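You operate a simulated robot arm through the tools that you are given. There is no shell and no other tool.

You run a simulated robot arm. Do the job below in one go: nothing can be reset, and whatever is moved stays where it is left.

## Task
Level the boarding rail, then fit the small green form.
Fine: turn the yellow level wheel alone till the rail tilt display shows 0.0 deg; free the lock lever, form from the stand into the empty socket by the lever, lock again.

The check looks at the end state, three seconds after you hand in, the way a careful person would. Anything else that was tipped, shoved, dropped, spilled or broken makes it a failure.

## Robot
A 7-joint arm with a two-finger parallel gripper, fixed in place. Base frame: the origin is on the floor under the middle of its stand, x ahead of it, y to its left, z up; the work surface is at about z = 0.8. Units: m, degrees, N and s.
It reaches about 1.247 m from its shoulder. Its first joint turns from -132.0 to 132.0 degrees. Payload 3.91 kg.
The tool frame sits at the grasp point between the pads (the TCP): z along the fingers, y along the line on which they close. The tips reach 0.03 m beyond it. The gripper opens to 0.11 m. The fingers are 0.02 m wide and 0.01 m thick; the gripper's body (0.048 by 0.112 m) begins 0.055 m behind the TCP.
Orientation is that of the tool frame in the base frame, as a unit quaternion [w, x, y, z]. With the fingers straight down and closing along the base's y, the tool's x points along the base's -x, its y along +y and its z along -z.

## Interface
- The arm moves only by the tool move_arm. Its argument "motion" is one flat list of numbers, 6 for each row, row after row: the shift along the base's x, y, z in mm, then the turn, a rotation vector about the base's x, y, z in degrees. In form: [x, y, z, ax, ay, az, x, y, z, ax, ay, az, ...]. A call has 1 to 20 rows; each row shifts and turns the commanded pose from where the row before left it. "jaw" is the finger opening in mm, from 0 to 110, set as the call begins (left out, the last holds). Each row takes 0.2 s and may step no farther than 0.05 m and 8.6 degrees from the row before; otherwise, or with a gripper value out of range, the whole call is refused. A pose out of reach is approached as far as the arm can. The call stops where the force on the tool passes 40 N (or 10 N more than at its start, if that is more) or the arm is blocked; 0.2 s more then pass. Each finger travels about 0.108 m/s and halts on what it meets, pressing with about 35 N; the grip force reading is that of the motor and also rises with nothing between the fingers. The clock runs only during rows and for 0.2 s after the last one: add rows that do not move to give the fingers time. It gives the time, the measured TCP pose, the force on the tool (base axes), the opening and the grip force at its end, in the units of the frame above (readings bear some noise), with the torque about the TCP (base axes, N m) and any sound that the robot's microphone picked up.
- Cameras (640 x 400 px; columns grow to the right, rows downward): "scene" is fixed at [0.3994, -0.4926, 1.613]; the picture's right is [0.98, -0.21, 0.00], its down [-0.10, -0.48, -0.87] and it looks along [0.18, 0.85, -0.49] (base axes); focal length 354 px, centre (320, 200). "wrist" rides on the gripper at [0.072, 0.017, -0.103] in the tool frame; the picture's right is [-0.23, 0.97, 0.00], its down [-0.76, -0.18, -0.62] and it looks along [-0.61, -0.14, 0.78] (tool axes); focal length 222 px, centre (320, 200). There is no depth. A picture from a camera that has moved, and an enlarged one, comes with that camera's place and axes in the base frame and with its lens. The place of the scene camera against the robot may be out by one fixed shift of up to 0.012 m in any direction.
- capture(camera): a new picture of that camera. It takes no simulated time.
- zoom(camera, box): a new picture of the part [left, top, right, bottom] of that camera's present view, enlarged. It takes no simulated time.
- sign_off(): hands the job in; it is judged then, once.

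Nothing tells you positions but the pictures and the camera data. Unless the task says otherwise, let go and move clear before handing in.

The tools are called after ">>>" as a command line: name --argument value ..., lists and objects as JSON in quotes. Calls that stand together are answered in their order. move_arm: Moves the arm, as the interface text tells. Its arguments: {"type":"object","properties":{"motion":{"type":"array","items":{"type":"number"}},"jaw":{"type":"number"}},"required":["motion"]} The other tools are called the same way: capture (camera) takes a picture; zoom (camera, box) takes an enlarged picture of a part of a camera's view; sign_off () hands the job in.

At the start:

```text
time: 0.0
tool_pos: [0.4233, 0.476, 1.3035]
ee_rot: [0.0, 0.0, 1.0, 0.0]
force: [0.0, -0.6, 0.1]
torque: [-0.01, -0.01, 0.0]
finger_gap: 0.1097
grip_force: 0.0
```

scene: 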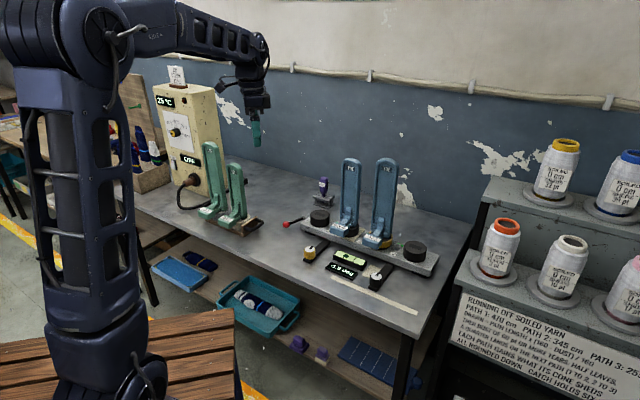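
wrist: 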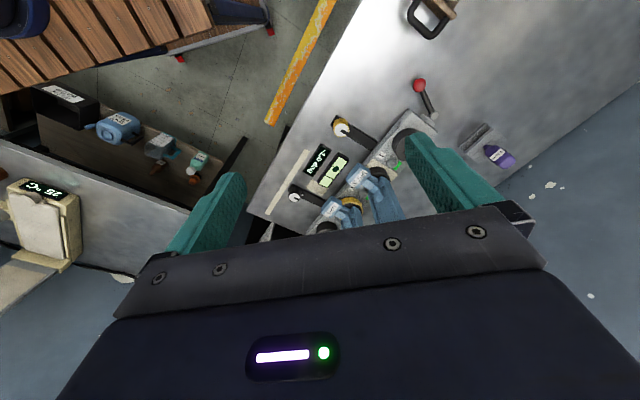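

I see a bench with a boarding rail that carries two large blue forms and two knobs, with a display in front of it and a red-knobbed lever to its left. I'll zoom in on the details before moving anything.

>>> zoom --camera "scene" --box '[270, 150, 450, 320]'

>>> zoom --camera "scene" --box '[140, 60, 320, 250]'

>>> zoom --camera "wrist" --box '[240, 60, 540, 250]'

>>> zoom --camera "scene" --box '[300, 230, 400, 300]'

```text
2.35 times, centred on (360, 235) of scene
camera zoom: at [0.3994, -0.4926, 1.613], right [0.98, -0.21, 0.0], down [-0.1, -0.48, -0.87], along [0.18, 0.85, -0.49], focal length 832 px, centre (226, 118)
```

zoom: 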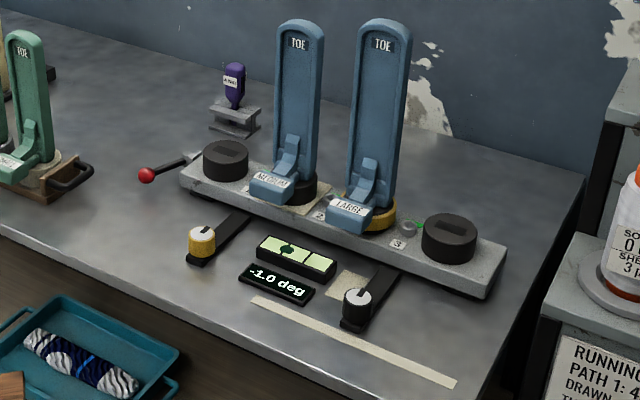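

```text
2.11 times, centred on (230, 155) of scene
camera zoom: at [0.3994, -0.4926, 1.613], right [0.98, -0.21, 0.0], down [-0.1, -0.48, -0.87], along [0.18, 0.85, -0.49], focal length 744 px, centre (510, 295)
```

zoom: 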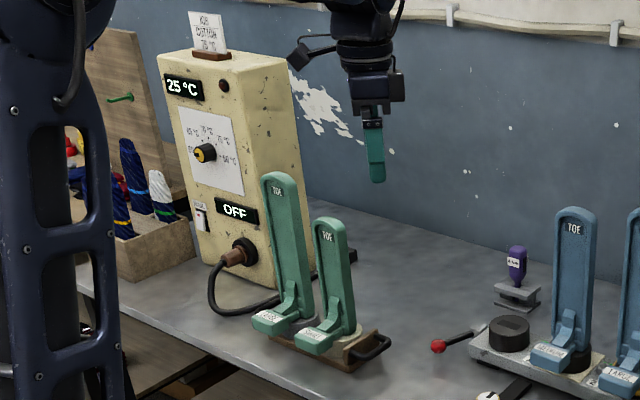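

```text
2.11 times, centred on (390, 155) of wrist
camera zoom: at [0.3506, 0.4937, 1.4082], right [0.23, 0.97, 0.0], down [0.76, -0.18, 0.62], along [0.61, -0.14, -0.78], focal length 468 px, centre (173, 295)
```

zoom: 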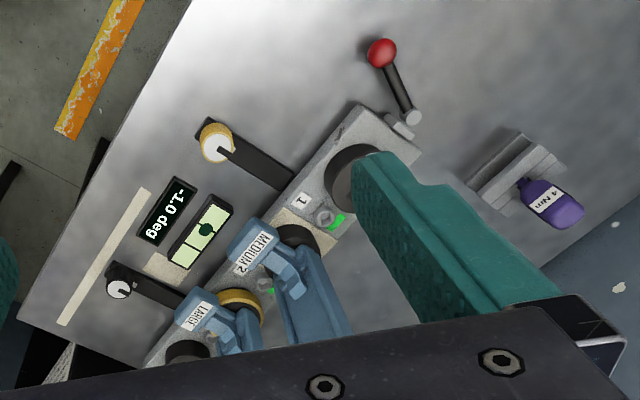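

```text
5.71 times, centred on (350, 265) of scene
camera zoom: at [0.3994, -0.4926, 1.613], right [0.98, -0.21, 0.0], down [-0.1, -0.48, -0.87], along [0.18, 0.85, -0.49], focal length 2020 px, centre (149, -171)
```

zoom: 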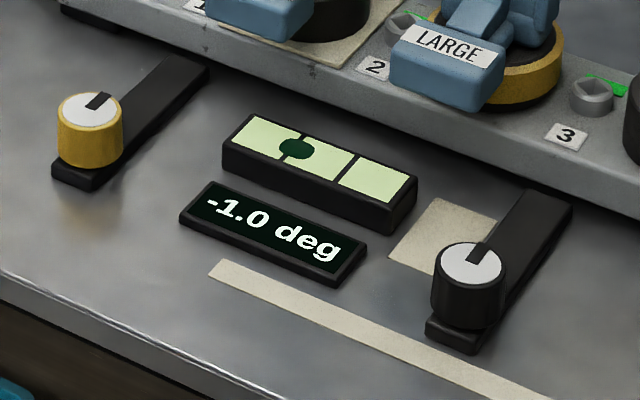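

Two green forms stand on a small wooden stand and I need to read their labels. The rail's left black puck next to the red lever looks like the empty socket. I'll zoom further in.

>>> zoom --camera "scene" --box '[190, 190, 270, 240]'

>>> zoom --camera "scene" --box '[275, 175, 355, 235]'

>>> zoom --camera "scene" --box '[190, 130, 270, 190]'

>>> zoom --camera "scene" --box '[350, 220, 450, 300]'

>>> zoom --camera "wrist" --box '[380, 60, 530, 160]'

>>> zoom --camera "wrist" --box '[280, 100, 420, 230]'

```text
8.00 times, centred on (230, 215) of scene
camera zoom: at [0.3994, -0.4926, 1.613], right [0.98, -0.21, 0.0], down [-0.1, -0.48, -0.87], along [0.18, 0.85, -0.49], focal length 2828 px, centre (1040, 80)
```

zoom: 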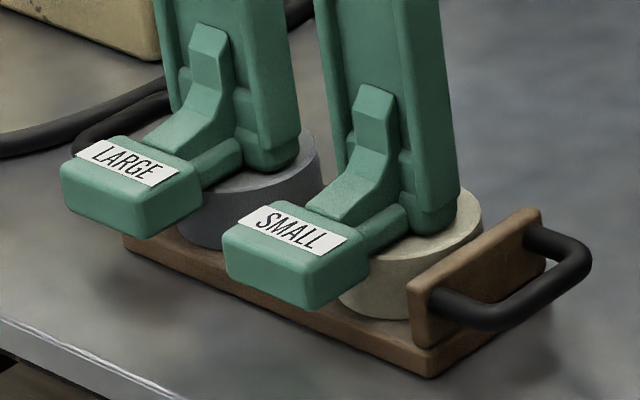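

```text
6.67 times, centred on (315, 205) of scene
camera zoom: at [0.3994, -0.4926, 1.613], right [0.98, -0.21, 0.0], down [-0.1, -0.48, -0.87], along [0.18, 0.85, -0.49], focal length 2357 px, centre (353, 167)
```

zoom: 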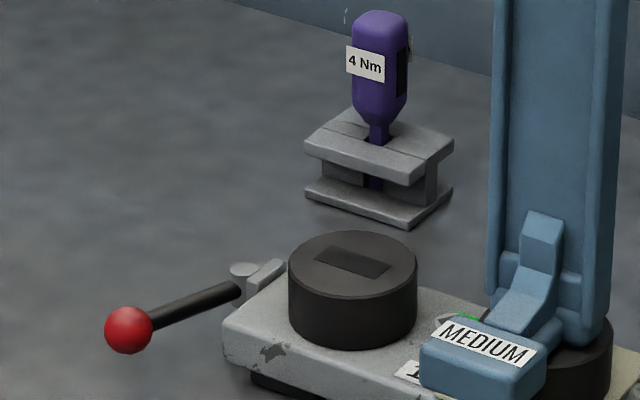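

```text
6.67 times, centred on (230, 160) of scene
camera zoom: at [0.3994, -0.4926, 1.613], right [0.98, -0.21, 0.0], down [-0.1, -0.48, -0.87], along [0.18, 0.85, -0.49], focal length 2357 px, centre (920, 467)
```

zoom: 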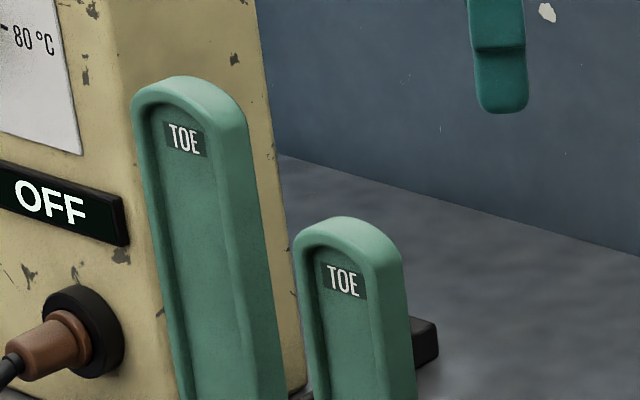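

```text
5.00 times, centred on (400, 260) of scene
camera zoom: at [0.3994, -0.4926, 1.613], right [0.98, -0.21, 0.0], down [-0.1, -0.48, -0.87], along [0.18, 0.85, -0.49], focal length 1768 px, centre (-80, -100)
```

zoom: 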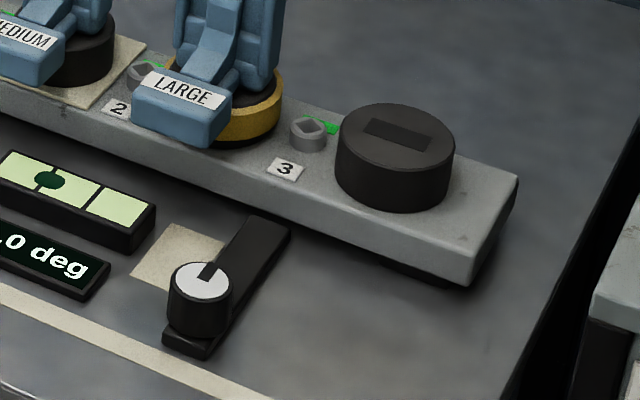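

```text
4.00 times, centred on (455, 110) of wrist
camera zoom: at [0.3506, 0.4937, 1.4082], right [0.23, 0.97, 0.0], down [0.76, -0.18, 0.62], along [0.61, -0.14, -0.78], focal length 888 px, centre (-220, 560)
```

zoom: 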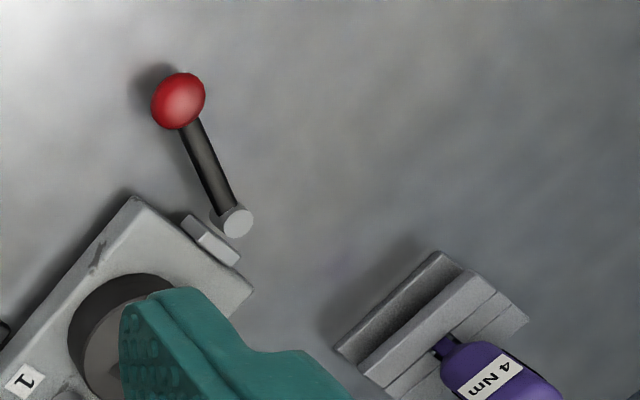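

```text
3.08 times, centred on (350, 165) of wrist
camera zoom: at [0.3506, 0.4937, 1.4082], right [0.23, 0.97, 0.0], down [0.76, -0.18, 0.62], along [0.61, -0.14, -0.78], focal length 684 px, centre (228, 308)
```

zoom: 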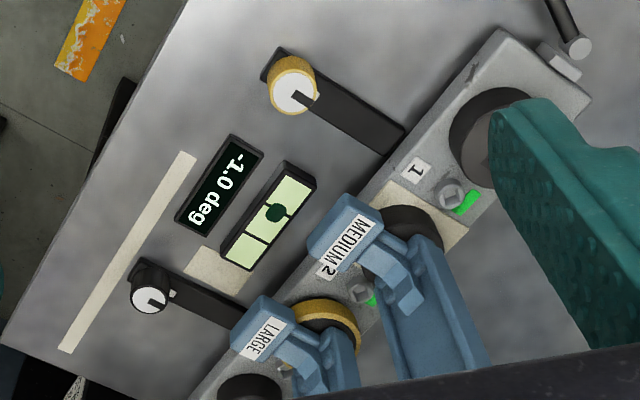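

The wheel appears to be near (0.574, 0.497), the lever ball near (0.516, 0.698), and the small green form near (0.34, 0.755). I'll lower the wrist camera to get closer views and refine these.

>>> move_arm --motion '[5.4, 14.8, -36.7, 0, 0, 0, 5.4, 14.8, -36.7, 0, 0, 0, 5.4, 14.8, -36.7, 0, 0, 0, 5.4, 14.8, -36.7, 0, 0, 0, 5.4, 14.8, -36.7, 0, 0, 0, 0, 0, 0, 0, 0, 0]'

>>> capture --camera "wrist"

>>> capture --camera "scene"

```text
time: 1.4
tool_pos: [0.4499, 0.5496, 1.1201]
ee_rot: [0.0, 0.0, 1.0, 0.0]
force: [-1.4, 0.7, -0.3]
torque: [-0.01, 0.01, -0.01]
finger_gap: 0.11
grip_force: 0.1
```

```text
taken
camera wrist: at [0.3772, 0.5673, 1.2245], right [0.23, 0.97, 0.0], down [0.76, -0.18, 0.62], along [0.61, -0.14, -0.78], focal length 222 px, centre (320, 200)
```

wrist: 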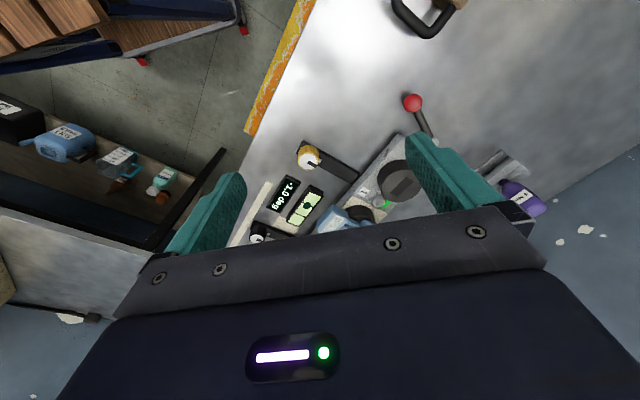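

```text
taken
```

scene: 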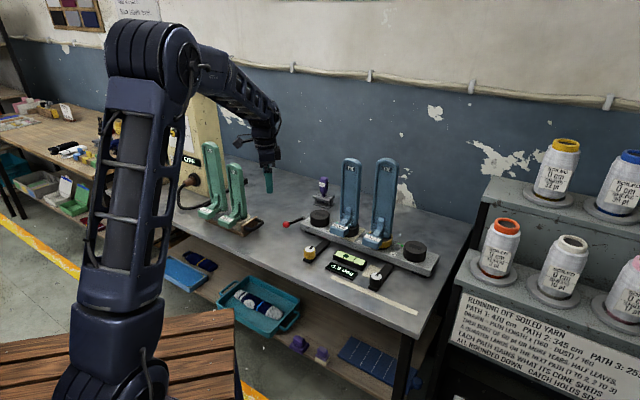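

The wrist view now shows the wheel, display, lever and left socket. I'll enlarge those parts to get exact positions.

>>> zoom --camera "wrist" --box '[380, 80, 480, 150]'

>>> zoom --camera "wrist" --box '[340, 120, 440, 220]'

>>> zoom --camera "wrist" --box '[240, 120, 360, 240]'

```text
5.71 times, centred on (430, 115) of wrist
camera zoom: at [0.3772, 0.5673, 1.2245], right [0.23, 0.97, 0.0], down [0.76, -0.18, 0.62], along [0.61, -0.14, -0.78], focal length 1269 px, centre (-309, 686)
```

zoom: 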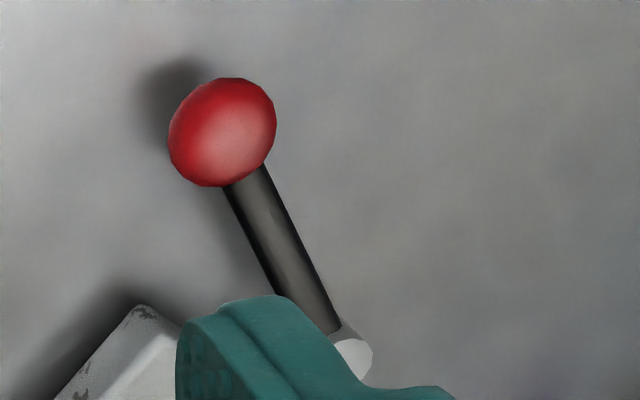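

```text
4.00 times, centred on (390, 170) of wrist
camera zoom: at [0.3772, 0.5673, 1.2245], right [0.23, 0.97, 0.0], down [0.76, -0.18, 0.62], along [0.61, -0.14, -0.78], focal length 888 px, centre (40, 320)
```

zoom: 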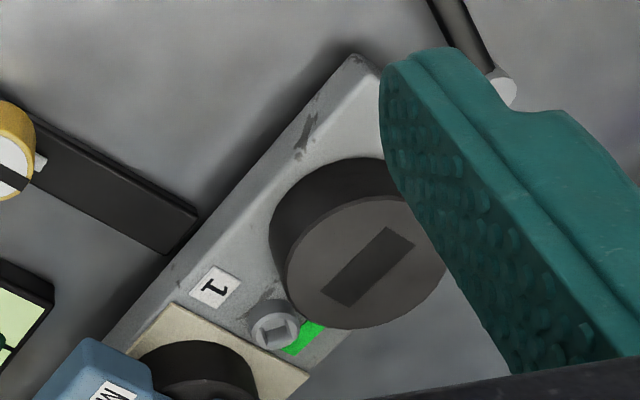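

```text
3.33 times, centred on (300, 180) of wrist
camera zoom: at [0.3772, 0.5673, 1.2245], right [0.23, 0.97, 0.0], down [0.76, -0.18, 0.62], along [0.61, -0.14, -0.78], focal length 740 px, centre (387, 267)
```

zoom: 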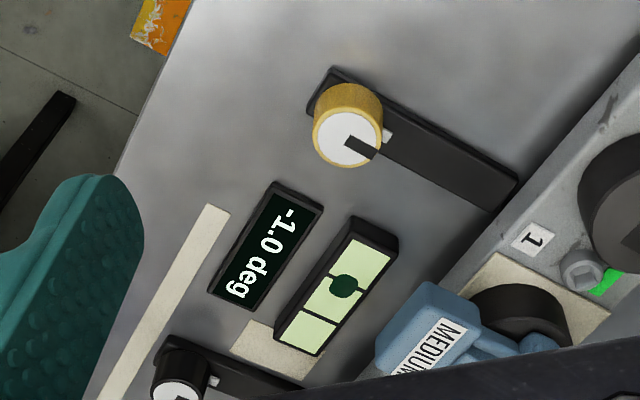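

The wheel's axis is vertical, with its top near z≈0.845 at about (0.575, 0.495), and its bar runs toward the rail at 45°. I'll turn the gripper 45° so the fingers straddle the bar, hover above the wheel, and look again.

>>> move_arm --motion '[20.8, -9.2, -28.3, 0, 0, 7.5, 20.8, -9.2, -28.3, 0, 0, 7.5, 20.8, -9.2, -28.3, 0, 0, 7.5, 20.8, -9.2, -28.3, 0, 0, 7.5, 20.8, -9.2, -28.3, 0, 0, 7.5, 20.8, -9.2, -28.3, 0, 0, 7.5, 0, 0, 0, 0, 0, 0]'

>>> capture --camera "wrist"

>>> capture --camera "scene"

```text
time: 3.0
tool_pos: [0.5756, 0.4945, 0.9504]
ee_rot: [-0.001, -0.383, 0.924, 0.0]
force: [-0.2, -0.3, 0.5]
torque: [0.01, -0.02, 0.02]
finger_gap: 0.11
grip_force: 0.1
```

```text
taken
camera wrist: at [0.5112, 0.4562, 1.0542], right [-0.53, 0.85, 0.0], down [0.66, 0.41, 0.62], along [0.53, 0.33, -0.78], focal length 222 px, centre (320, 200)
```

wrist: 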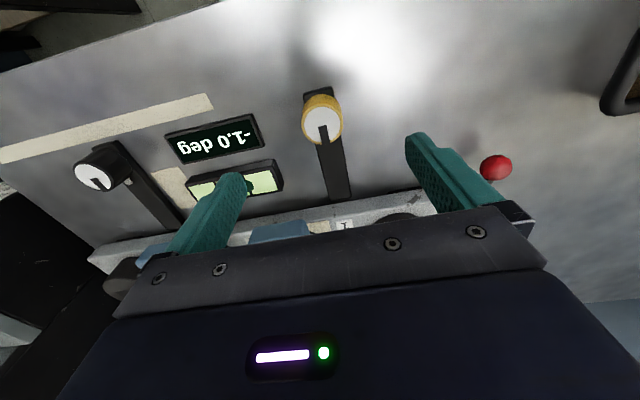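

```text
taken
```

scene: 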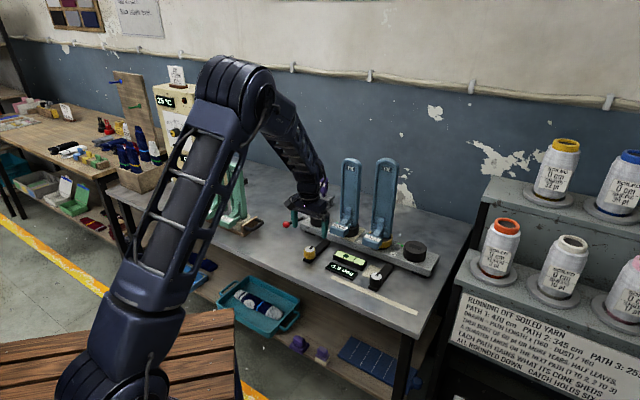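

The wheel now sits almost exactly on the gripper axis. I'll take one enlargement to check before descending.

>>> zoom --camera "wrist" --box '[260, 70, 380, 170]'

>>> zoom --camera "wrist" --box '[160, 90, 300, 210]'

```text
4.00 times, centred on (320, 120) of wrist
camera zoom: at [0.5112, 0.4562, 1.0542], right [-0.53, 0.85, 0.0], down [0.66, 0.41, 0.62], along [0.53, 0.33, -0.78], focal length 888 px, centre (320, 520)
```

zoom: 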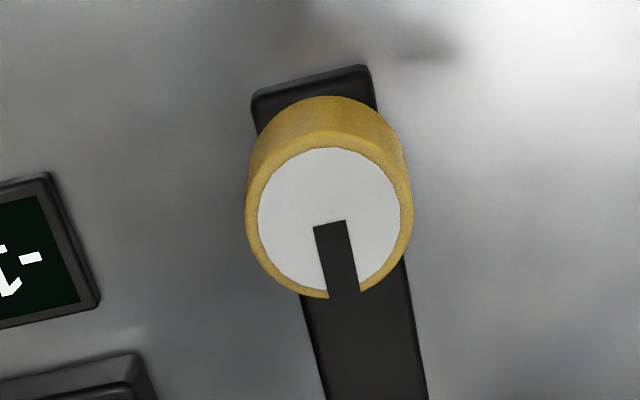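

```text
3.33 times, centred on (230, 150) of wrist
camera zoom: at [0.5112, 0.4562, 1.0542], right [-0.53, 0.85, 0.0], down [0.66, 0.41, 0.62], along [0.53, 0.33, -0.78], focal length 740 px, centre (620, 367)
```

zoom: 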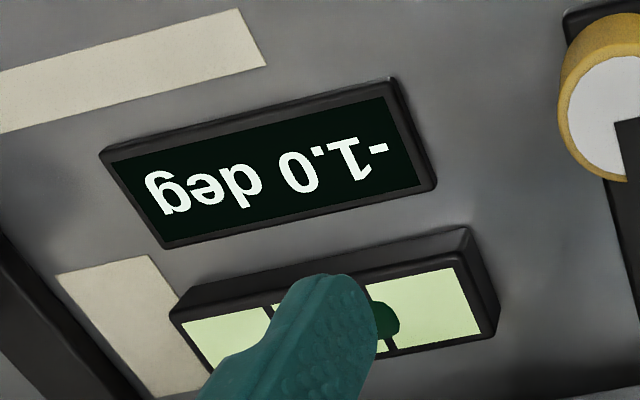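

The wheel is about 2 mm off-axis, so I'll correct that, narrow the jaws to 70 mm, and come down around it.

>>> move_arm --motion '[-1.2, 1.9, -30, 0, 0, 0, 0, 0, -30, 0, 0, 0, 0, 0, -18, 0, 0, 0, 0, 0, -10, 0, 0, 0, 0, 0, -7, 0, 0, 0, 0, 0, 0, 0, 0, 0]' --jaw 70

>>> capture --camera "wrist"

>>> zoom --camera "scene" --box '[270, 180, 390, 290]'

```text
time: 4.4
tool_pos: [0.5735, 0.4965, 0.8548]
ee_rot: [0.0, -0.382, 0.924, 0.0]
force: [-0.8, -0.7, -0.3]
torque: [0.01, -0.03, -0.03]
finger_gap: 0.0699
grip_force: 0.0
```

```text
taken
camera wrist: at [0.5101, 0.4583, 0.959], right [-0.53, 0.85, 0.0], down [0.66, 0.41, 0.62], along [0.53, 0.33, -0.78], focal length 222 px, centre (320, 200)
```

wrist: 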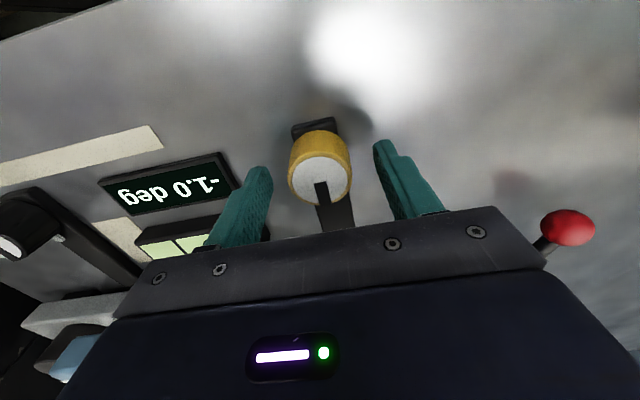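

```text
3.64 times, centred on (330, 235) of scene
camera zoom: at [0.3994, -0.4926, 1.613], right [0.98, -0.21, 0.0], down [-0.1, -0.48, -0.87], along [0.18, 0.85, -0.49], focal length 1286 px, centre (284, 73)
```

zoom: 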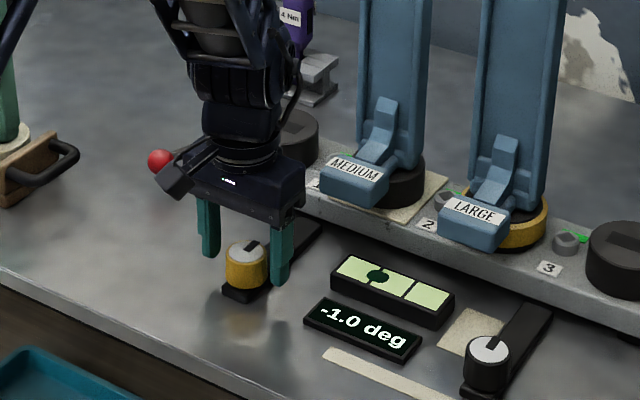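

The wheel sits centred between the fingers and the display stays visible. I'll close on it gently.

>>> move_arm --motion '[0, 0, 0, 0, 0, 0, 0, 0, 0, 0, 0, 0, 0, 0, 0, 0, 0, 0]' --jaw 34

>>> capture --camera "wrist"

```text
time: 5.2
tool_pos: [0.5741, 0.4957, 0.8542]
ee_rot: [0.0, -0.383, 0.924, 0.0]
force: [1.8, -1.6, -1.6]
torque: [-0.02, -0.12, -0.03]
finger_gap: 0.0409
grip_force: 44.6
```

```text
taken
camera wrist: at [0.5104, 0.458, 0.9591], right [-0.53, 0.85, 0.0], down [0.66, 0.41, 0.62], along [0.53, 0.33, -0.78], focal length 222 px, centre (320, 200)
```

wrist: 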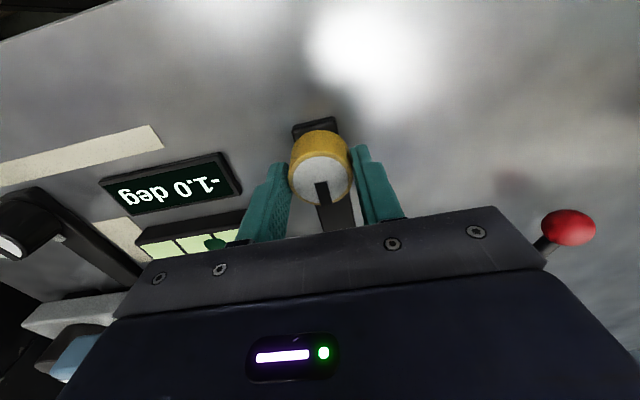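

The wheel is gripped at 41 mm with low force. I'll make a small test turn of +8° to see which way the tilt goes.

>>> move_arm --motion '[0, 0, 0, 0, 0, 4, 0, 0, 0, 0, 0, 4, 0, 0, 0, 0, 0, 0]'

>>> zoom --camera "wrist" --box '[90, 110, 410, 260]'

>>> zoom --camera "scene" --box '[290, 220, 400, 300]'

```text
time: 6.0
tool_pos: [0.5748, 0.4959, 0.8552]
ee_rot: [0.0, -0.446, 0.895, 0.0]
force: [2.3, -5.3, -4.0]
torque: [-0.21, 0.04, -0.01]
finger_gap: 0.0407
grip_force: 45.5
```

```text
2.00 times, centred on (250, 185) of wrist
camera zoom: at [0.5167, 0.4496, 0.9592], right [-0.64, 0.77, 0.0], down [0.6, 0.5, 0.62], along [0.48, 0.4, -0.78], focal length 444 px, centre (460, 230)
```

zoom: 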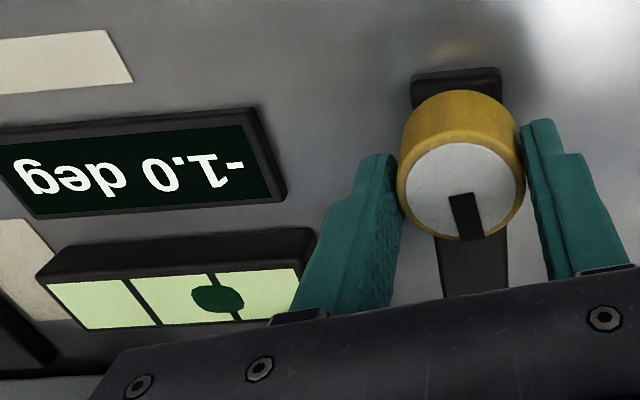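

```text
5.00 times, centred on (345, 260) of scene
camera zoom: at [0.3994, -0.4926, 1.613], right [0.98, -0.21, 0.0], down [-0.1, -0.48, -0.87], along [0.18, 0.85, -0.49], focal length 1768 px, centre (195, -100)
```

zoom: 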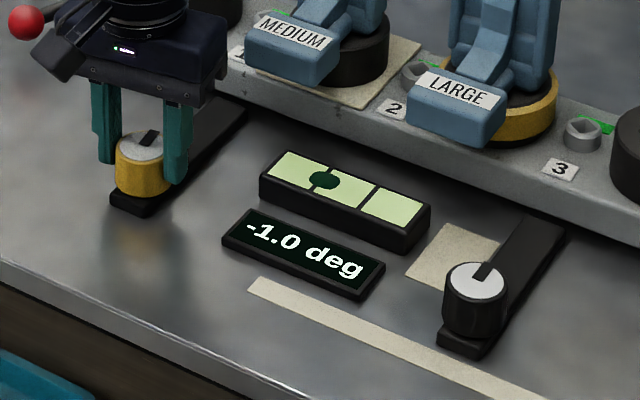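

There's no visible change in the reading yet. I'll turn further the same way and compare the wheel's pointer with its bar.

>>> move_arm --motion '[0, 0, 0, 0, 0, 6, 0, 0, 0, 0, 0, 6, 0, 0, 0, 0, 0, 6, 0, 0, 0, 0, 0, 0]'

>>> zoom --camera "wrist" --box '[90, 110, 410, 260]'

>>> zoom --camera "scene" --box '[290, 220, 400, 300]'

```text
time: 7.0
tool_pos: [0.5746, 0.4964, 0.8551]
ee_rot: [0.0, -0.581, 0.814, 0.0]
force: [3.2, -6.0, -13.9]
torque: [-0.28, 0.04, 0.01]
finger_gap: 0.0408
grip_force: 44.8
```

```text
2.00 times, centred on (250, 185) of wrist
camera zoom: at [0.5346, 0.4341, 0.9593], right [-0.85, 0.53, 0.0], down [0.42, 0.66, 0.62], along [0.33, 0.53, -0.78], focal length 444 px, centre (460, 230)
```

zoom: 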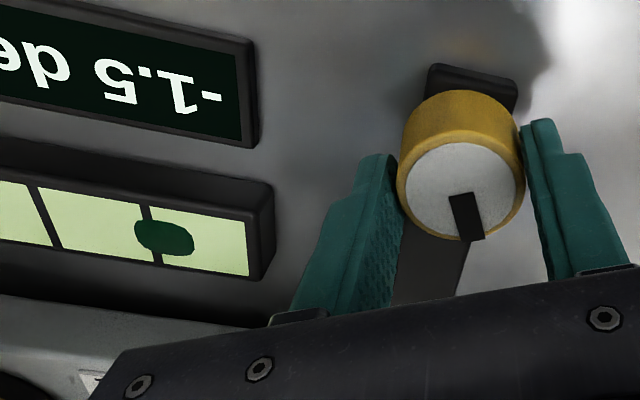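

```text
5.00 times, centred on (345, 260) of scene
camera zoom: at [0.3994, -0.4926, 1.613], right [0.98, -0.21, 0.0], down [-0.1, -0.48, -0.87], along [0.18, 0.85, -0.49], focal length 1768 px, centre (195, -100)
```

zoom: 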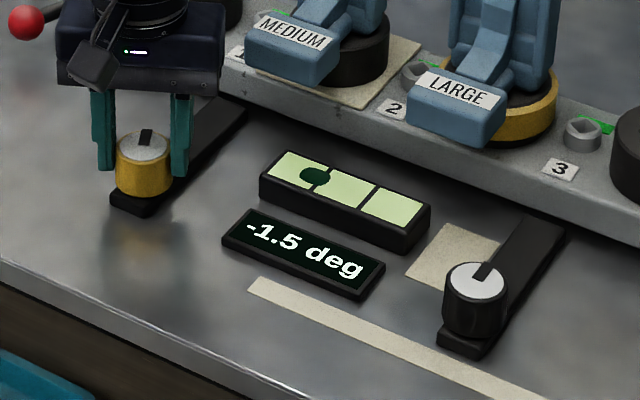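

Turning positive made the tilt worse (-1.5°) and there appears to be some backlash, so I'll turn the other way in steps.

>>> move_arm --motion '[0, 0, 0, 0, 0, -6.5, 0, 0, 0, 0, 0, -6.5, 0, 0, 0, 0, 0, -6.5, 0, 0, 0, 0, 0, -6.5, 0, 0, 0, 0, 0, 0]'

>>> zoom --camera "scene" --box '[290, 220, 400, 300]'

```text
time: 8.2
tool_pos: [0.5745, 0.4972, 0.8558]
ee_rot: [0.0, -0.382, 0.924, 0.0]
force: [-2.7, -9.5, -19.3]
torque: [0.04, 0.05, -0.04]
finger_gap: 0.041
grip_force: 44.9
```

```text
5.00 times, centred on (345, 260) of scene
camera zoom: at [0.3994, -0.4926, 1.613], right [0.98, -0.21, 0.0], down [-0.1, -0.48, -0.87], along [0.18, 0.85, -0.49], focal length 1768 px, centre (195, -100)
```

zoom: 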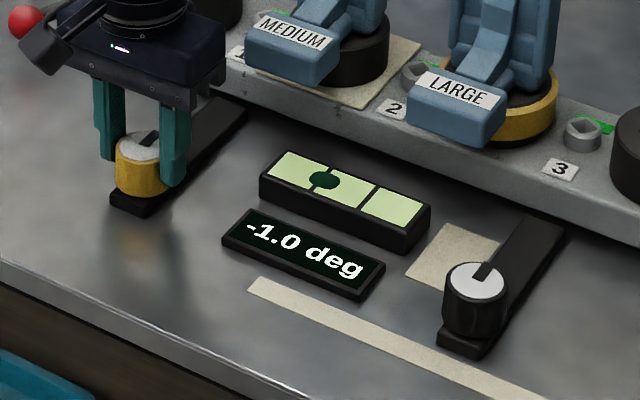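

The start reading is recovered at -1.0°. I'll keep turning negative in moderate steps and watch the side forces.

>>> move_arm --motion '[0, 0, 0, 0, 0, -6, 0, 0, 0, 0, 0, -6, 0, 0, 0, 0, 0, -6, 0, 0, 0, 0, 0, 0]'

>>> zoom --camera "scene" --box '[290, 220, 400, 300]'

>>> capture --camera "wrist"

```text
time: 9.2
tool_pos: [0.5744, 0.4953, 0.8555]
ee_rot: [-0.001, -0.232, 0.973, 0.0]
force: [-10.3, -7.9, -23.0]
torque: [-0.14, 0.56, -0.04]
finger_gap: 0.0409
grip_force: 45.0
```

```text
5.00 times, centred on (345, 260) of scene
camera zoom: at [0.3994, -0.4926, 1.613], right [0.98, -0.21, 0.0], down [-0.1, -0.48, -0.87], along [0.18, 0.85, -0.49], focal length 1768 px, centre (195, -100)
```

zoom: 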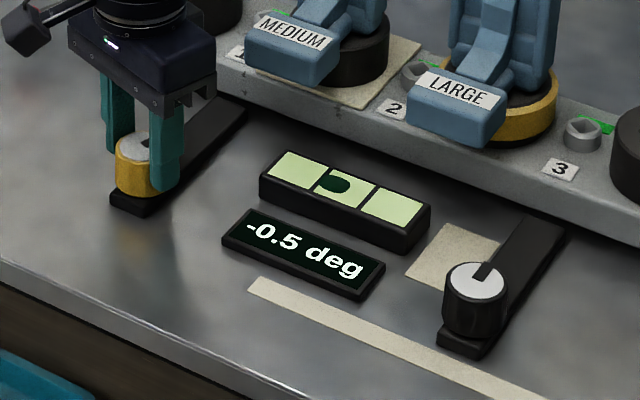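

```text
taken
camera wrist: at [0.5013, 0.4799, 0.9595], right [-0.24, 0.97, 0.0], down [0.76, 0.19, 0.62], along [0.6, 0.15, -0.78], focal length 222 px, centre (320, 200)
```

wrist: 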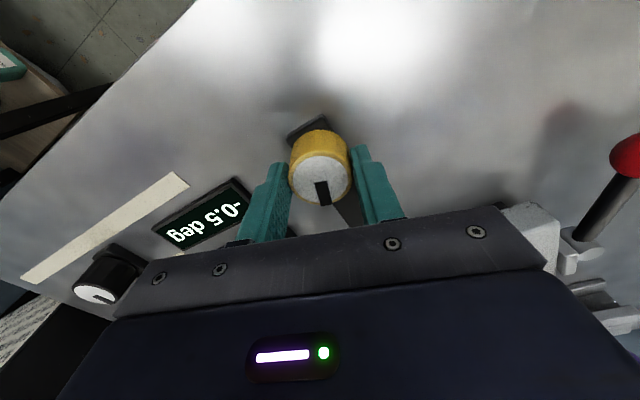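

The tilt is now -0.5°, so this is the right direction. Side load has built up, so I'll release and regrip to relax it.

>>> move_arm --motion '[0, 0, 0, 0, 0, 0, 0, 0, 0, 0, 0, 0]' --jaw 60

>>> zoom --camera "scene" --box '[290, 220, 400, 300]'

>>> zoom --camera "wrist" --box '[240, 90, 400, 230]'

```text
time: 9.8
tool_pos: [0.5759, 0.4963, 0.8568]
ee_rot: [0.001, -0.233, 0.972, 0.0]
force: [0.6, -0.6, -0.1]
torque: [0.0, -0.01, -0.01]
finger_gap: 0.0599
grip_force: 0.1
```

```text
5.00 times, centred on (345, 260) of scene
camera zoom: at [0.3994, -0.4926, 1.613], right [0.98, -0.21, 0.0], down [-0.1, -0.48, -0.87], along [0.18, 0.85, -0.49], focal length 1768 px, centre (195, -100)
```

zoom: 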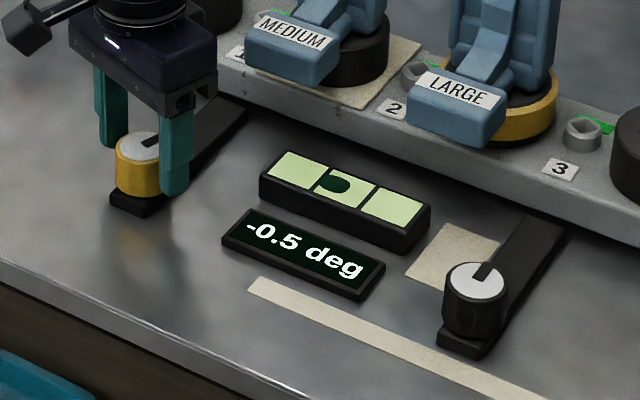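

```text
2.86 times, centred on (320, 160) of wrist
camera zoom: at [0.502, 0.4799, 0.9603], right [-0.24, 0.97, 0.0], down [0.76, 0.19, 0.62], along [0.61, 0.15, -0.78], focal length 635 px, centre (320, 314)
```

zoom: 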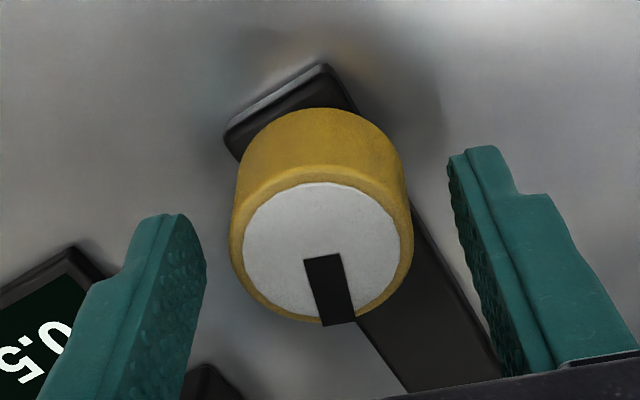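

The tilt holds at -0.5° when released. I'll regrip and turn the remaining amount.

>>> move_arm --motion '[0, 0, 0, 0, 0, 0, 0, 0, 0, 0, 0, 0, 0, 0, 0, 0, 0, -6, 0, 0, 0, 0, 0, -6, 0, 0, 0, 0, 0, -4, 0, 0, 0, 0, 0, 0]' --jaw 35

>>> zoom --camera "scene" --box '[290, 220, 400, 300]'

```text
time: 11.2
tool_pos: [0.5745, 0.4967, 0.8564]
ee_rot: [0.0, -0.095, 0.995, -0.001]
force: [8.1, 11.3, 0.1]
torque: [0.35, -0.38, -0.03]
finger_gap: 0.0408
grip_force: 45.0
```

```text
5.00 times, centred on (345, 260) of scene
camera zoom: at [0.3994, -0.4926, 1.613], right [0.98, -0.21, 0.0], down [-0.1, -0.48, -0.87], along [0.18, 0.85, -0.49], focal length 1768 px, centre (195, -100)
```

zoom: 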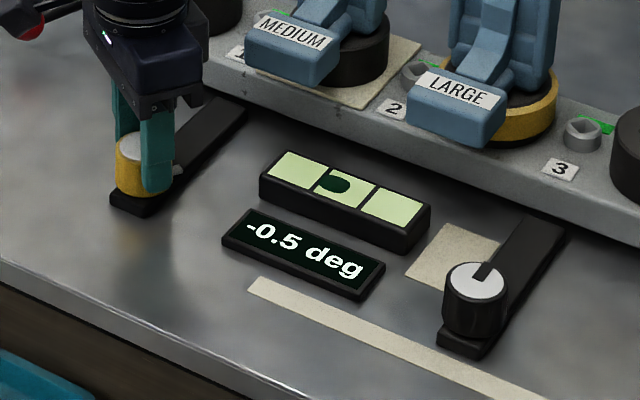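

Still -0.5°, so the setting appears to move in 0.5° steps. I'll creep a little further.

>>> move_arm --motion '[0, 0, 0, 0, 0, -4, 0, 0, 0, 0, 0, 0]'

>>> zoom --camera "scene" --box '[290, 220, 400, 300]'

>>> zoom --camera "wrist" --box '[240, 90, 400, 230]'

```text
time: 11.8
tool_pos: [0.5748, 0.4965, 0.8562]
ee_rot: [0.0, -0.06, 0.998, 0.0]
force: [10.3, 12.4, 5.8]
torque: [0.37, -0.27, -0.05]
finger_gap: 0.0407
grip_force: 45.6
```

```text
5.00 times, centred on (345, 260) of scene
camera zoom: at [0.3994, -0.4926, 1.613], right [0.98, -0.21, 0.0], down [-0.1, -0.48, -0.87], along [0.18, 0.85, -0.49], focal length 1768 px, centre (195, -100)
```

zoom: 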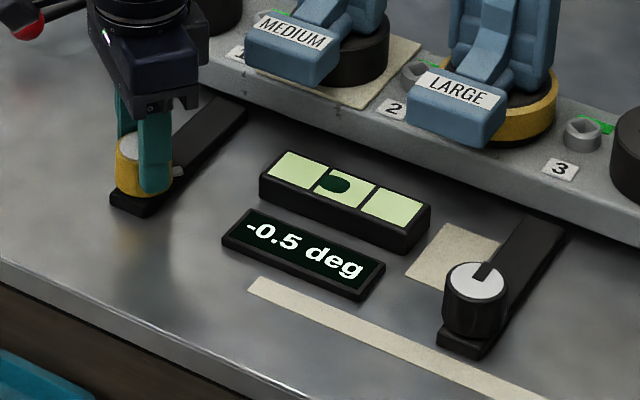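

```text
2.86 times, centred on (320, 160) of wrist
camera zoom: at [0.5, 0.506, 0.9602], right [0.11, 0.99, 0.0], down [0.78, -0.08, 0.62], along [0.62, -0.07, -0.78], focal length 635 px, centre (320, 314)
```

zoom: 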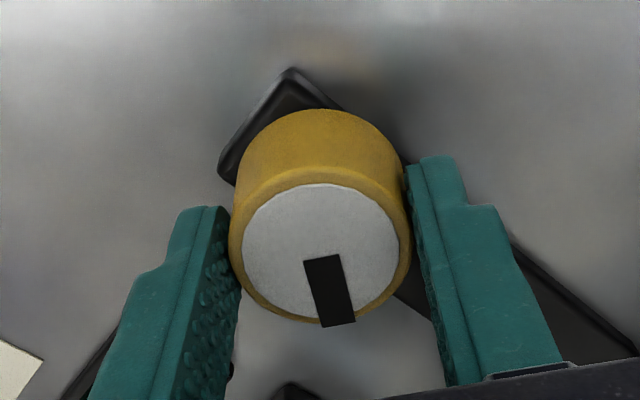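

The wheel is still turning with the grip, so I'll keep creeping negative while watching the display.

>>> move_arm --motion '[0, 0, 0, 0, 0, -5, 0, 0, 0, 0, 0, -5, 0, 0, 0, 0, 0, 0]'

>>> zoom --camera "scene" --box '[290, 220, 400, 300]'

```text
time: 12.6
tool_pos: [0.5747, 0.4973, 0.8567]
ee_rot: [-0.001, 0.026, 1.0, 0.0]
force: [11.0, 13.7, 12.2]
torque: [0.29, -0.51, -0.02]
finger_gap: 0.0408
grip_force: 44.6
```

```text
5.00 times, centred on (345, 260) of scene
camera zoom: at [0.3994, -0.4926, 1.613], right [0.98, -0.21, 0.0], down [-0.1, -0.48, -0.87], along [0.18, 0.85, -0.49], focal length 1768 px, centre (195, -100)
```

zoom: 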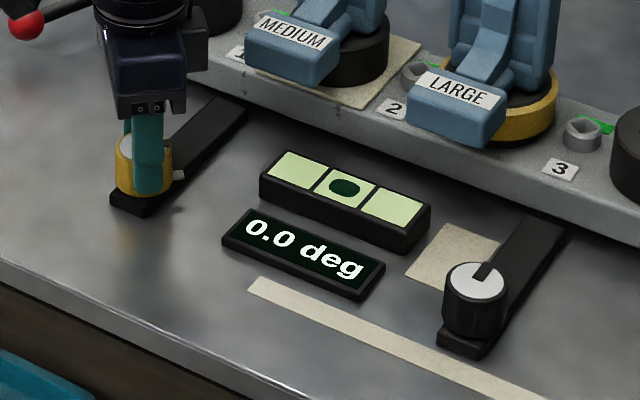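

The display reads 0.0° with the bubble centred. I'll go about 5° further so the wheel is well inside that step, release, and check that it holds.

>>> move_arm --motion '[0, 0, 0, 0, 0, -5, 0, 0, 0, 0, 0, 0]'

>>> zoom --camera "scene" --box '[290, 220, 400, 300]'

>>> move_arm --motion '[0, 0, 0, 0, 0, 0, 0, 0, 0, 0, 0, 0, 0, 0, 0, 0, 0, 0]' --jaw 70

>>> zoom --camera "scene" --box '[290, 220, 400, 300]'

>>> capture --camera "wrist"

```text
time: 13.2
tool_pos: [0.5743, 0.4962, 0.8564]
ee_rot: [0.0, 0.07, 0.998, 0.001]
force: [9.1, 18.8, 17.1]
torque: [0.62, -0.12, -0.04]
finger_gap: 0.0408
grip_force: 44.8
```

```text
5.00 times, centred on (345, 260) of scene
camera zoom: at [0.3994, -0.4926, 1.613], right [0.98, -0.21, 0.0], down [-0.1, -0.48, -0.87], along [0.18, 0.85, -0.49], focal length 1768 px, centre (195, -100)
```

zoom: 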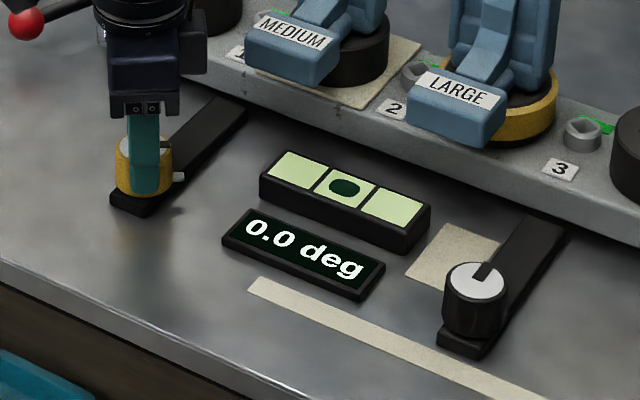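

```text
time: 14.0
tool_pos: [0.5734, 0.496, 0.8558]
ee_rot: [0.0, 0.07, 0.998, 0.0]
force: [1.0, 0.1, -0.3]
torque: [0.01, -0.01, -0.04]
finger_gap: 0.0701
grip_force: 0.1
```

```text
5.00 times, centred on (345, 260) of scene
camera zoom: at [0.3994, -0.4926, 1.613], right [0.98, -0.21, 0.0], down [-0.1, -0.48, -0.87], along [0.18, 0.85, -0.49], focal length 1768 px, centre (195, -100)
```

zoom: 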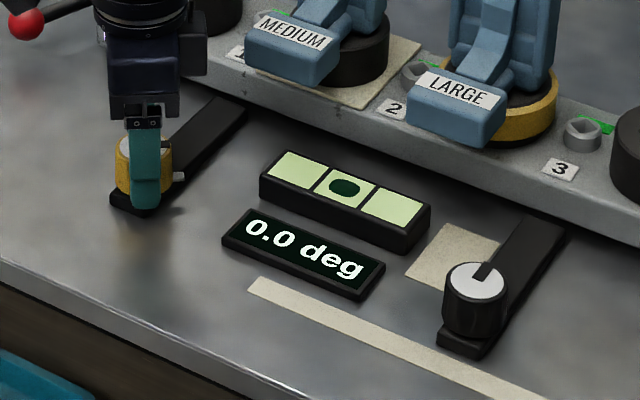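

```text
taken
camera wrist: at [0.5043, 0.524, 0.9594], right [0.36, 0.93, 0.0], down [0.73, -0.28, 0.62], along [0.58, -0.23, -0.78], focal length 222 px, centre (320, 200)
```

wrist: 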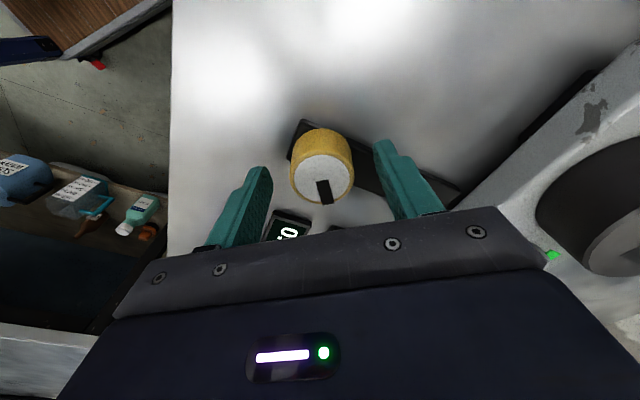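

The rail is level and holds at 0.0° with the wheel released. Next I'll rise straight up and move over the lever to study how it pivots.

>>> move_arm --motion '[0, 0, 40, 0, 0, 0, 0, 0, 50, 0, 0, 0, 0, 0, 50, 0, 0, 0, -3, 31, 0, 0, 0, 7.6, -3, 31, 0, 0, 0, 7.6, -3, 31, 0, 0, 0, 7.6, -3, 31, 0, 0, 0, 7.6, -3, 31, 0, 0, 0, 7.6, -2, 31, 0, 0, 0, 7.6, -2, 32, 0, 0, 0, 7.6, 0, 0, 0, 0, 0, 0]'

>>> capture --camera "wrist"

>>> capture --camera "scene"

```text
time: 16.4
tool_pos: [0.5554, 0.7157, 0.9956]
ee_rot: [0.001, -0.385, 0.923, 0.0]
force: [-0.1, -0.4, 0.3]
torque: [0.04, -0.01, 0.0]
finger_gap: 0.07
grip_force: 0.2
```

```text
taken
camera wrist: at [0.4917, 0.6767, 1.0998], right [-0.53, 0.85, 0.0], down [0.66, 0.42, 0.62], along [0.53, 0.33, -0.78], focal length 222 px, centre (320, 200)
```

wrist: 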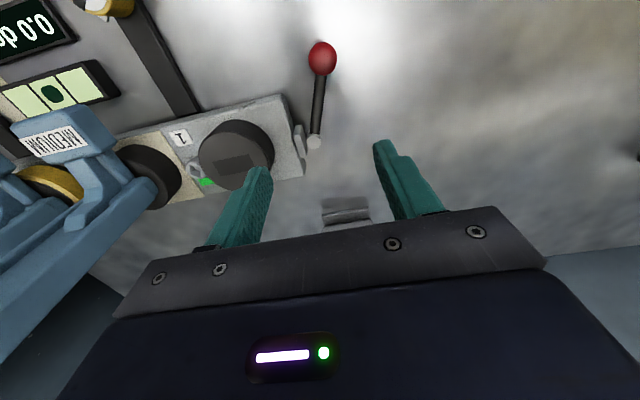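

```text
taken
```

scene: 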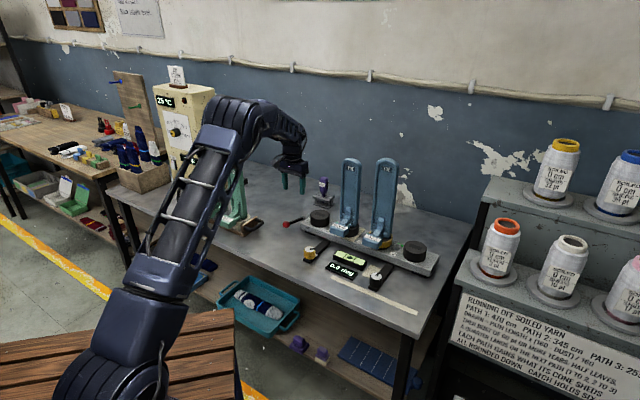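

>>> zoom --camera "wrist" --box '[260, 30, 380, 160]'

>>> zoom --camera "scene" --box '[270, 190, 350, 250]'

>>> zoom --camera "wrist" --box '[160, 80, 320, 220]'

```text
3.08 times, centred on (320, 95) of wrist
camera zoom: at [0.4917, 0.6767, 1.0998], right [-0.53, 0.85, 0.0], down [0.66, 0.42, 0.62], along [0.53, 0.33, -0.78], focal length 684 px, centre (320, 523)
```

zoom: 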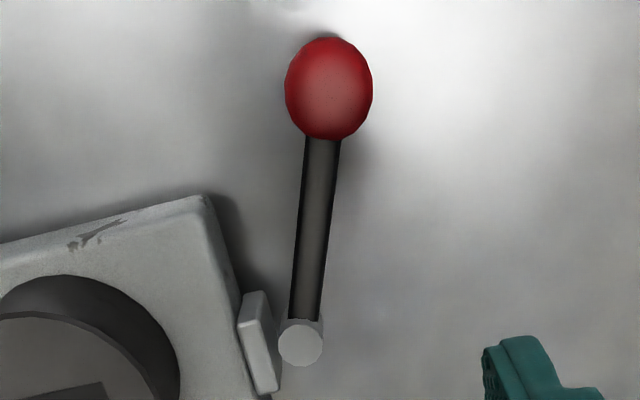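

```text
6.67 times, centred on (310, 220) of scene
camera zoom: at [0.3994, -0.4926, 1.613], right [0.98, -0.21, 0.0], down [-0.1, -0.48, -0.87], along [0.18, 0.85, -0.49], focal length 2357 px, centre (387, 67)
```

zoom: 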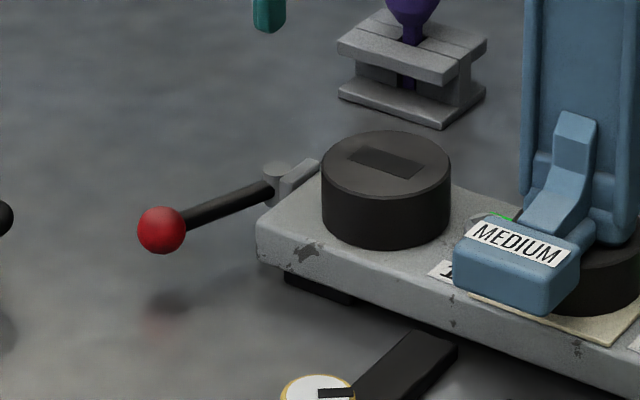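

```text
2.86 times, centred on (240, 150) of wrist
camera zoom: at [0.4917, 0.6767, 1.0998], right [-0.53, 0.85, 0.0], down [0.66, 0.42, 0.62], along [0.53, 0.33, -0.78], focal length 635 px, centre (549, 343)
```

zoom: 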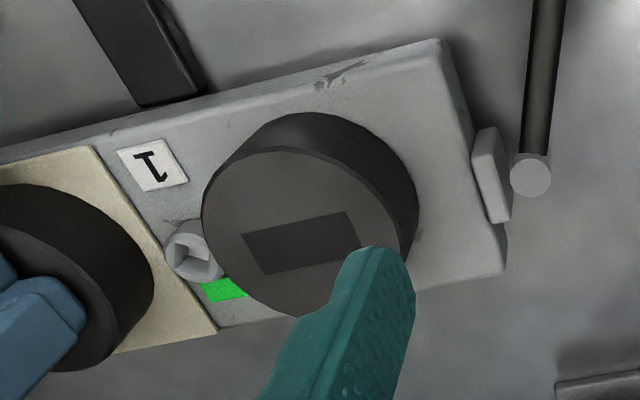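

The lever pivots about a vertical post at the rail's end, near (0.590, 0.729), with its ball near (0.514, 0.693, 0.84). It looks free to swing only outward, away from the rail. I'll line up the jaws over the ball so they can cage it along its swing direction.

>>> move_arm --motion '[-14, -8, -15, 0, 0, -6.7, -14, -8, -15, 0, 0, -6.7, -13.4, -6.7, -16, 0, 0, -6.7, 0, 0, 0, 0, 0, 0]' --jaw 56

>>> capture --camera "wrist"

>>> zoom --camera "wrist" --box '[260, 70, 400, 200]'

```text
time: 17.4
tool_pos: [0.5135, 0.6909, 0.9491]
ee_rot: [0.0, -0.217, 0.976, 0.0]
force: [0.2, 0.6, 0.2]
torque: [-0.01, 0.0, 0.01]
finger_gap: 0.056
grip_force: 0.1
```

```text
taken
camera wrist: at [0.4405, 0.677, 1.0538], right [-0.21, 0.98, 0.0], down [0.77, 0.16, 0.62], along [0.61, 0.13, -0.78], focal length 222 px, centre (320, 200)
```

wrist: 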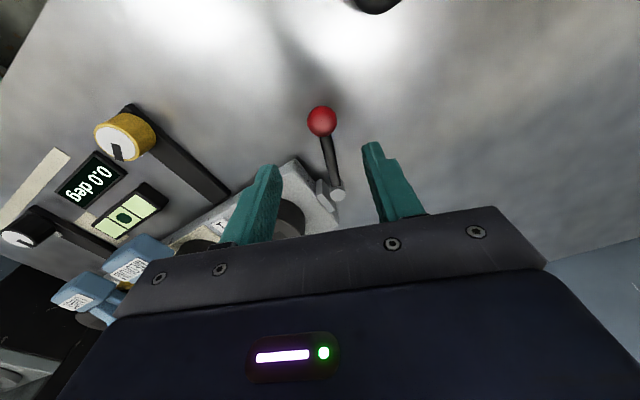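

```text
3.08 times, centred on (330, 135) of wrist
camera zoom: at [0.4405, 0.677, 1.0538], right [-0.21, 0.98, 0.0], down [0.77, 0.16, 0.62], along [0.61, 0.13, -0.78], focal length 684 px, centre (289, 400)
```

zoom: 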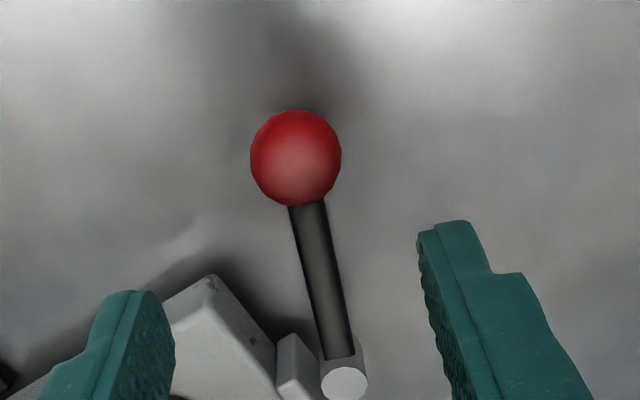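

The ball is centred between the open jaws. I'll descend so the fingers straddle it without touching.

>>> move_arm --motion '[-0.9, 1.9, -30, 0, 0, 0, 0, 0, -30, 0, 0, 0, 0, 0, -25, 0, 0, 0, 0, 0, -12, 0, 0, 0, 0, 0, 0, 0, 0, 0]' --jaw 56

>>> capture --camera "wrist"

>>> zoom --camera "scene" --box '[230, 160, 350, 250]'

```text
time: 18.6
tool_pos: [0.5127, 0.6936, 0.8519]
ee_rot: [0.0, -0.217, 0.976, 0.0]
force: [-1.1, -0.1, -0.2]
torque: [0.01, -0.01, -0.02]
finger_gap: 0.0563
grip_force: 0.1
```

```text
taken
camera wrist: at [0.4394, 0.6794, 0.9569], right [-0.21, 0.98, 0.0], down [0.77, 0.16, 0.62], along [0.61, 0.13, -0.78], focal length 222 px, centre (320, 200)
```

wrist: 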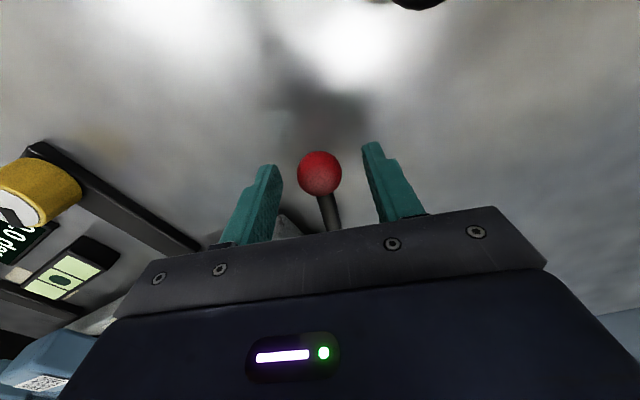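

```text
4.44 times, centred on (290, 205) of scene
camera zoom: at [0.3994, -0.4926, 1.613], right [0.98, -0.21, 0.0], down [-0.1, -0.48, -0.87], along [0.18, 0.85, -0.49], focal length 1571 px, centre (453, 178)
```

zoom: 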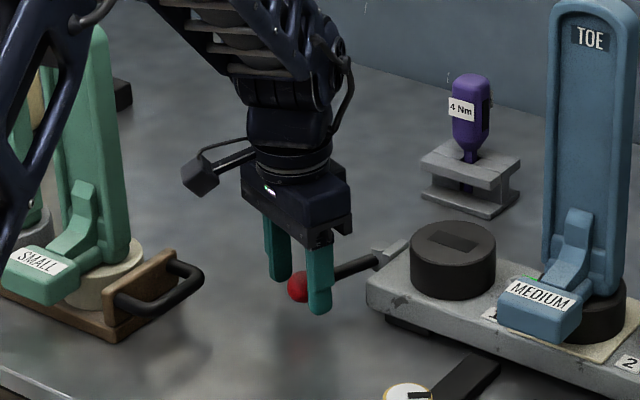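

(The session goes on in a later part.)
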